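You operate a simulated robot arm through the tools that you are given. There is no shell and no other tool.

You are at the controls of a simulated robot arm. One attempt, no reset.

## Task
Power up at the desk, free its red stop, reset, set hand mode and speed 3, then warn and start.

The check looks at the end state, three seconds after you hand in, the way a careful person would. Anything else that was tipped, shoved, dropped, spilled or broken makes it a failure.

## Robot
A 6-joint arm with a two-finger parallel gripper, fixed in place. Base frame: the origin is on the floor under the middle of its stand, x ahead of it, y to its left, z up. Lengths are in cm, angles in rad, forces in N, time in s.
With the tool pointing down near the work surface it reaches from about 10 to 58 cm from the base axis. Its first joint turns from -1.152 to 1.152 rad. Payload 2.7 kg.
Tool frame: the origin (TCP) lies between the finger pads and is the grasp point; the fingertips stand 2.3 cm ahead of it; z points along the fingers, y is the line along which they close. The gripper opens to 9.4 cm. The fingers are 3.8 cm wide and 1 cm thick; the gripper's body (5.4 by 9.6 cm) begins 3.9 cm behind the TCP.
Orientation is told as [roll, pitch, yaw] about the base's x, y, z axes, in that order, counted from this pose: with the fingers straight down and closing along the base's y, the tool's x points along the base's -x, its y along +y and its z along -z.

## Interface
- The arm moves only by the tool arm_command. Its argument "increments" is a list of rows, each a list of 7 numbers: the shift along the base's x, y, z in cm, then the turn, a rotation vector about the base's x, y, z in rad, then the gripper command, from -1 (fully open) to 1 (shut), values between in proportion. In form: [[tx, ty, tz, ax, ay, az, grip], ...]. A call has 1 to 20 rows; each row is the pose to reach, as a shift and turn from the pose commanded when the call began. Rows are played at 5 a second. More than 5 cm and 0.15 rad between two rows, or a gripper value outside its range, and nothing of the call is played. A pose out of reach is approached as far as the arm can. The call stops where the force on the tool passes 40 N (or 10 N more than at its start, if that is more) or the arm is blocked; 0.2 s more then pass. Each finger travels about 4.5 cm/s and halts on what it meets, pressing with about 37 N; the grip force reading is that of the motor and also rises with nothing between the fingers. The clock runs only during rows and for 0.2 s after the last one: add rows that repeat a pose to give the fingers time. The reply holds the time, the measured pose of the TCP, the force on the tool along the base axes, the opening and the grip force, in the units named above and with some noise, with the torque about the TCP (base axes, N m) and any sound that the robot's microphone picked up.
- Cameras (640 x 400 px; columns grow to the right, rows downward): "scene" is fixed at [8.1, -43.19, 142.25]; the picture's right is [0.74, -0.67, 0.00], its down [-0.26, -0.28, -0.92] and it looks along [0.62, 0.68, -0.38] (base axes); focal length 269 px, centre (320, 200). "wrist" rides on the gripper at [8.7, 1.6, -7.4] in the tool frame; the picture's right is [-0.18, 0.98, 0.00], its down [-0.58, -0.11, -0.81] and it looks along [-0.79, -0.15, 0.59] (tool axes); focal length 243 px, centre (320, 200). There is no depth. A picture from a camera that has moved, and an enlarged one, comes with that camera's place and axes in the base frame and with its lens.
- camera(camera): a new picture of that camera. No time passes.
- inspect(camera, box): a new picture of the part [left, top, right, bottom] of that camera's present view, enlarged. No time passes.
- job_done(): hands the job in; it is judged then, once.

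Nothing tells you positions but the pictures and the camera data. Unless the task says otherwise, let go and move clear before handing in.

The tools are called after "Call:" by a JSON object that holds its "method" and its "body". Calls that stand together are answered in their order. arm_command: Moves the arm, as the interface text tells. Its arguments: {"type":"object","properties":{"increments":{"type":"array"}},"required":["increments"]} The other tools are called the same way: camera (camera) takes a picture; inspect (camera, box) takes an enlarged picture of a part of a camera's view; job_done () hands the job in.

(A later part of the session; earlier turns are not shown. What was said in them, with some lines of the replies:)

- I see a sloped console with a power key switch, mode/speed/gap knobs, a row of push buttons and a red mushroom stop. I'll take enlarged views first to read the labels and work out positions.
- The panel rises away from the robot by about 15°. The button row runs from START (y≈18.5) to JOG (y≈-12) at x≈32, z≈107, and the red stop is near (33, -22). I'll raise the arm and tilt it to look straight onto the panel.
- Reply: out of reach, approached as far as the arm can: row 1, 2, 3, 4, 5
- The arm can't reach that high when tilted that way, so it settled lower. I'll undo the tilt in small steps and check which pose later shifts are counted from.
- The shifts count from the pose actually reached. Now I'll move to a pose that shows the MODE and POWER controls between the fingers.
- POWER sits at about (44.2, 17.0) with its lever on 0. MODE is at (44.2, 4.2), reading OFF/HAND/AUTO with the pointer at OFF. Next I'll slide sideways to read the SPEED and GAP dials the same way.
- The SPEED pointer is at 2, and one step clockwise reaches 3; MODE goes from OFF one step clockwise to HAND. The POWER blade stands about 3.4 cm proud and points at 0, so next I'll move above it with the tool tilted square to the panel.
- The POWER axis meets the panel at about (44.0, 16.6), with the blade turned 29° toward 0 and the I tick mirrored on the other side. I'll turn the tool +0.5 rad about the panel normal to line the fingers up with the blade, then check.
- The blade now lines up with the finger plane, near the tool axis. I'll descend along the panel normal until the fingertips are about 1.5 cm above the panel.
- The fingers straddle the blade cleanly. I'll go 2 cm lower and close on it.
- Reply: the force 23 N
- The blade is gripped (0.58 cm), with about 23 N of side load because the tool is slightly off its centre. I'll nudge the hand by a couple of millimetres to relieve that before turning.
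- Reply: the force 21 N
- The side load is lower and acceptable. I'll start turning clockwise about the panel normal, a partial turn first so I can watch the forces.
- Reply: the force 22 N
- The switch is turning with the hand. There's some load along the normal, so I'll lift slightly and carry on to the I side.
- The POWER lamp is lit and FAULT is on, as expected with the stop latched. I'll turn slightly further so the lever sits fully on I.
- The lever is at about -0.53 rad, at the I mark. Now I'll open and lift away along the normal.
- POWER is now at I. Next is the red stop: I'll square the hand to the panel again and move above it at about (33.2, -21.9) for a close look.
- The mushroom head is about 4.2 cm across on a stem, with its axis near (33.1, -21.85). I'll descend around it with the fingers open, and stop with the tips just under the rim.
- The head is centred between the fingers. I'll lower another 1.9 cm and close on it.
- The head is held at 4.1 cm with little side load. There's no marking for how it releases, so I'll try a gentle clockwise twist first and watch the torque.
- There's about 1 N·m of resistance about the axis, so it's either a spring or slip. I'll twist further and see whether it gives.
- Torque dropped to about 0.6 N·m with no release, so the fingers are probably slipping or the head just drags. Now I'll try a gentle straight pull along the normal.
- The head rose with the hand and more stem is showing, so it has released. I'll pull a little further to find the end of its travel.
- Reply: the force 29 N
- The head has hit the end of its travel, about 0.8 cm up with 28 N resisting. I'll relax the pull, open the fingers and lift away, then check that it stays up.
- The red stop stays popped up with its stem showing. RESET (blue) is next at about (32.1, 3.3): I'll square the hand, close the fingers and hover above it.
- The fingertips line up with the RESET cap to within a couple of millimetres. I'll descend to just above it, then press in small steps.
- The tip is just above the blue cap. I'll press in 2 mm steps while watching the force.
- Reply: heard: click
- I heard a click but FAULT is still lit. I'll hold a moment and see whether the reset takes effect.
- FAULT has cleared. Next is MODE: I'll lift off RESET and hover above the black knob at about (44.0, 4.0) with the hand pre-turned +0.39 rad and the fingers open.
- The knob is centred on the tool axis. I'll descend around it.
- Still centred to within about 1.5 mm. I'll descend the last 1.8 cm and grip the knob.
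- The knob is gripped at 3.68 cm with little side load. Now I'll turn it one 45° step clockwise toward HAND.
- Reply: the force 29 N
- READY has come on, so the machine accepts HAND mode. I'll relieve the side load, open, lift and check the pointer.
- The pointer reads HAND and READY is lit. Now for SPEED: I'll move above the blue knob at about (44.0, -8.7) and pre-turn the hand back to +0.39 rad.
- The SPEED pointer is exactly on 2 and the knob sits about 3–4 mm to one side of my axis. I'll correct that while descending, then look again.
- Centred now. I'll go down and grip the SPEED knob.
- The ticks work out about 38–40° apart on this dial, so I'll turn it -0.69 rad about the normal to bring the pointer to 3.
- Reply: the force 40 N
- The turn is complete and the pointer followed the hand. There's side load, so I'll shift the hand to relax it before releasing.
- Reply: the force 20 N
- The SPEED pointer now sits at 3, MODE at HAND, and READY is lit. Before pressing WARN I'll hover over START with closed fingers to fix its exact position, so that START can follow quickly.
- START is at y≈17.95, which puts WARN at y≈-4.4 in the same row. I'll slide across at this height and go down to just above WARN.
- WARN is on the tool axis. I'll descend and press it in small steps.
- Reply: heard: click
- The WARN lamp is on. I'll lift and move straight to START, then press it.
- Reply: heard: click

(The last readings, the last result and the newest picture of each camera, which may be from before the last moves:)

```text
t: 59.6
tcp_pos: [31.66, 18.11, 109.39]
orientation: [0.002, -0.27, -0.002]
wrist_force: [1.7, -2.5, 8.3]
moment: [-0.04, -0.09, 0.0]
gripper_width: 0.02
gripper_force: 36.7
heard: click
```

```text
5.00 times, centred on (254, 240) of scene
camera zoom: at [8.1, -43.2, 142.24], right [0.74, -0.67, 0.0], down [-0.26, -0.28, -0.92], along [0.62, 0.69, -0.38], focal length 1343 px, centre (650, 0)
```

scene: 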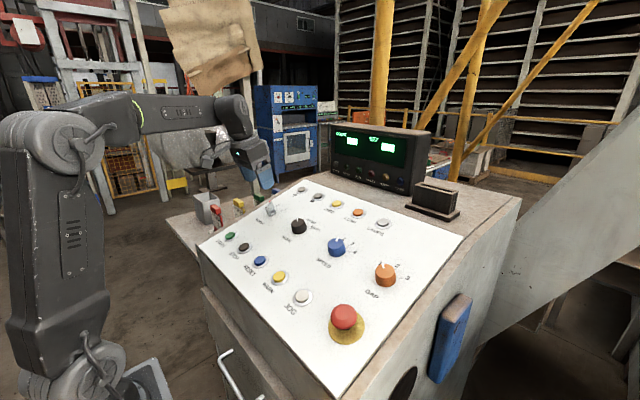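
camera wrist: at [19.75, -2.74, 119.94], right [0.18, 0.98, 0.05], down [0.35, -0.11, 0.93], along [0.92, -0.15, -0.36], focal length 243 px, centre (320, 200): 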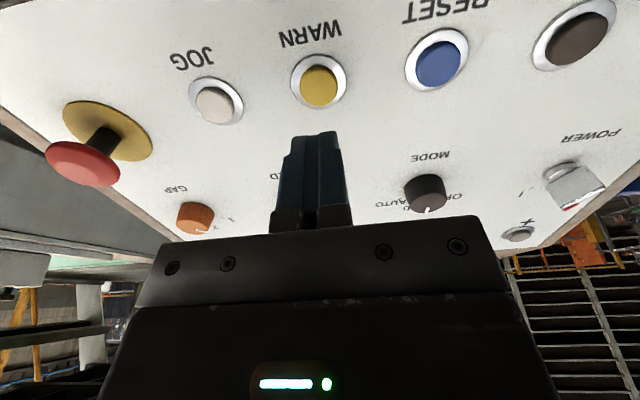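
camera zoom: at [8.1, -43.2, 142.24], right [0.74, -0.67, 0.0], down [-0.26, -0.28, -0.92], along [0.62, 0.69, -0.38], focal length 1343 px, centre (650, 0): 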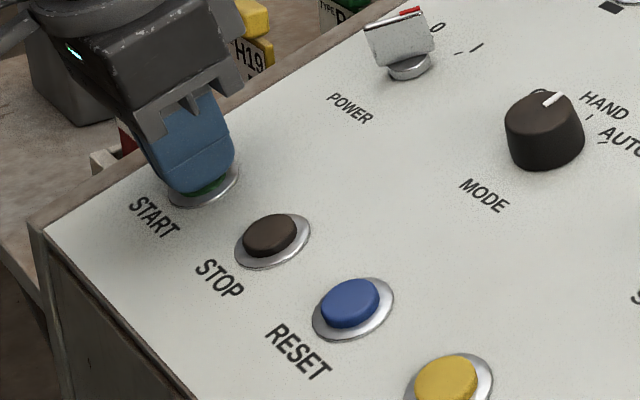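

RUN is lit, along with POWER, READY and WARN. I'll lift straight off START, move clear and check that it keeps running.

Call:
{"method": "arm_command", "body": {"increments": [[-0.53, 0, 1.93, 0, 0, 0, 1], [-1.06, 0, 3.86, 0, 0, 0, 1], [-1.6, 0, 5.8, 0, 0, 0, 1], [-2.5, 0, 8.5, 0, 0, 0, 1], [-4, 0, 11, 0, 0, 0, 1], [-4, 0, 11, 0, 0, 0, 1]]}}

Call:
{"method": "camera", "body": {"camera": "scene"}}

Call:
{"method": "inspect", "body": {"camera": "scene", "box": [320, 115, 480, 215]}}

Call:
{"method": "inspect", "body": {"camera": "scene", "box": [250, 185, 410, 285]}}

Call:
{"method": "camera", "body": {"camera": "wrist"}}

```text
t: 61.0
tcp_pos: [27.55, 17.76, 120.18]
orientation: [0.0, -0.268, 0.0]
wrist_force: [0.4, -0.3, 0.1]
moment: [-0.04, 0.0, 0.0]
gripper_width: 0.02
gripper_force: 37.2
```

```text
taken
```

scene: 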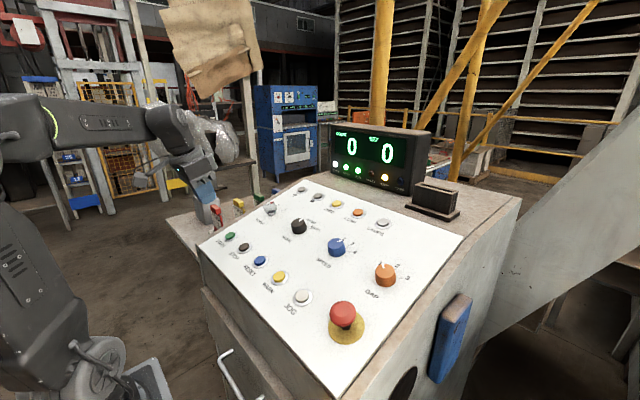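

```text
4.00 times, centred on (400, 165) of scene
camera zoom: at [8.1, -43.19, 142.25], right [0.74, -0.67, 0.0], down [-0.26, -0.28, -0.92], along [0.62, 0.68, -0.38], focal length 1074 px, centre (0, 340)
```

zoom: 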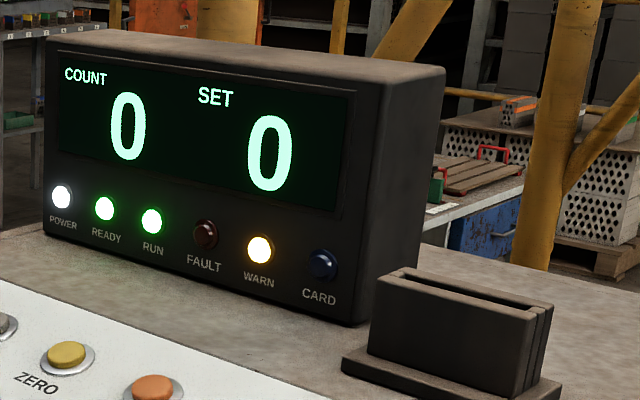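

```text
4.00 times, centred on (330, 235) of scene
camera zoom: at [8.1, -43.19, 142.25], right [0.74, -0.67, 0.0], down [-0.26, -0.28, -0.92], along [0.62, 0.68, -0.38], focal length 1074 px, centre (280, 60)
```

zoom: 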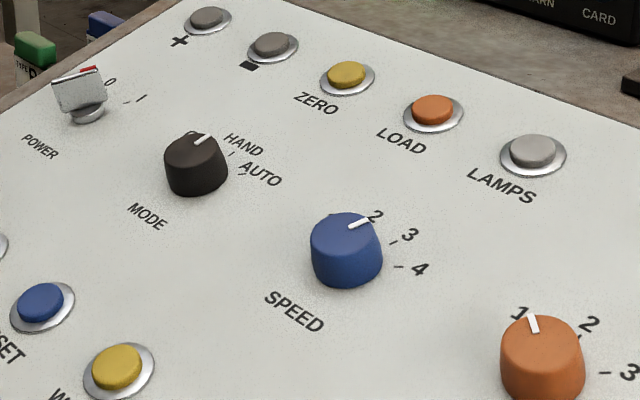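

```text
taken
camera wrist: at [17.28, 19.58, 124.96], right [0.18, 0.98, 0.05], down [0.35, -0.11, 0.93], along [0.92, -0.15, -0.36], focal length 243 px, centre (320, 200)
```

wrist: 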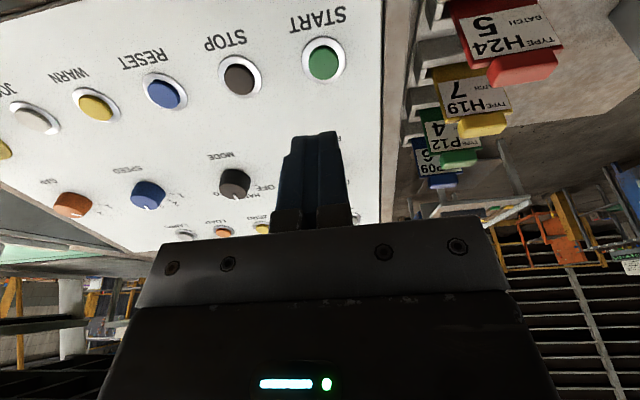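

RUN stays lit, the arm is clear, and the dials read POWER I, MODE HAND, SPEED 3, with GAP untouched. I'll wait a few seconds to confirm this is stable before handing in.

Call:
{"method": "arm_command", "body": {"increments": [[-1, -1, 1, 0, 0, 0, 0.5], [-2, -2, 2, 0, 0, 0, 0], [-2, -2, 2, 0, 0, 0, 0], [-2, -2, 2, 0, 0, 0, 0], [-2, -2, 2, 0, 0, 0, 0], [-2, -2, 2, 0, 0, 0, 0], [-2, -2, 2, 0, 0, 0, 0], [-2, -2, 2, 0, 0, 0, 0], [-2, -2, 2, 0, 0, 0, 0], [-2, -2, 2, 0, 0, 0, 0], [-2, -2, 2, 0, 0, 0, 0], [-2, -2, 2, 0, 0, 0, 0], [-2, -2, 2, 0, 0, 0, 0], [-2, -2, 2, 0, 0, 0, 0], [-2, -2, 2, 0, 0, 0, 0], [-2, -2, 2, 0, 0, 0, 0], [-2, -2, 2, 0, 0, 0, 0], [-2, -2, 2, 0, 0, 0, 0]]}}

Call:
{"method": "inspect", "body": {"camera": "scene", "box": [320, 115, 480, 215]}}

Call:
{"method": "inspect", "body": {"camera": "scene", "box": [190, 170, 430, 350]}}

```text
t: 64.8
tcp_pos: [25.74, 15.99, 122.07]
orientation: [0.0, -0.267, -0.002]
wrist_force: [-0.1, -1.1, -0.4]
moment: [0.01, 0.01, -0.01]
gripper_width: 4.7
gripper_force: 0.0
```

```text
4.00 times, centred on (400, 165) of scene
camera zoom: at [8.1, -43.19, 142.25], right [0.74, -0.67, 0.0], down [-0.26, -0.28, -0.92], along [0.62, 0.68, -0.38], focal length 1074 px, centre (0, 340)
```

zoom: 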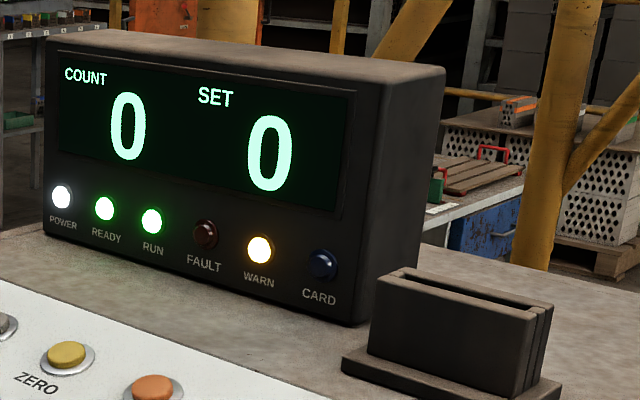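

```text
2.22 times, centred on (310, 260) of scene
camera zoom: at [8.1, -43.19, 142.25], right [0.74, -0.67, 0.0], down [-0.26, -0.28, -0.92], along [0.62, 0.68, -0.38], focal length 597 px, centre (342, 67)
```

zoom: 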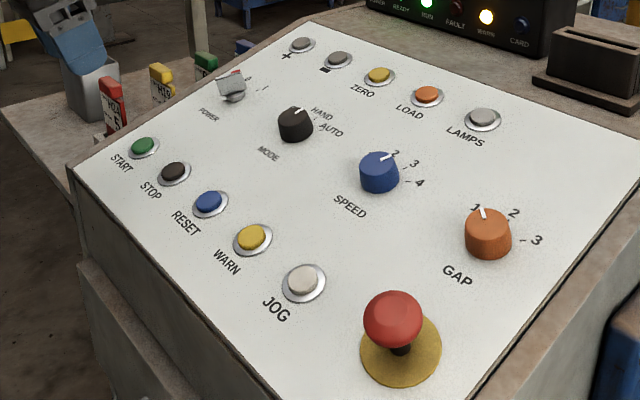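

Everything has held: POWER, READY, RUN and WARN are lit, FAULT is off, and the red stop is up. MODE is on HAND, SPEED is on 3, and nothing else was disturbed. The arm is clear, so I'm handing in.

Call:
{"method": "job_done", "body": {}}

```text
The job is handed in.
```

The desk is powered up and running in hand mode at speed 3, and I've handed the job in. I don't have the check's result.

- **Power:** the POWER switch is at I and its lamp is lit.
- **Red stop:** it is released and stays up. I twisted it, then pulled, and it came free on the pull.
- **Reset:** pressing RESET cleared the FAULT lamp.
- **Mode and speed:** MODE points at HAND and SPEED at 3. READY came on when I set MODE.
- **Warn and start:** I pressed WARN, then START about 2.5 seconds later. RUN came on and was still lit about 5 seconds after that.

Nothing was knocked or moved, and I left GAP and the other controls alone. The arm was clear of the panel with an empty gripper when I handed in.
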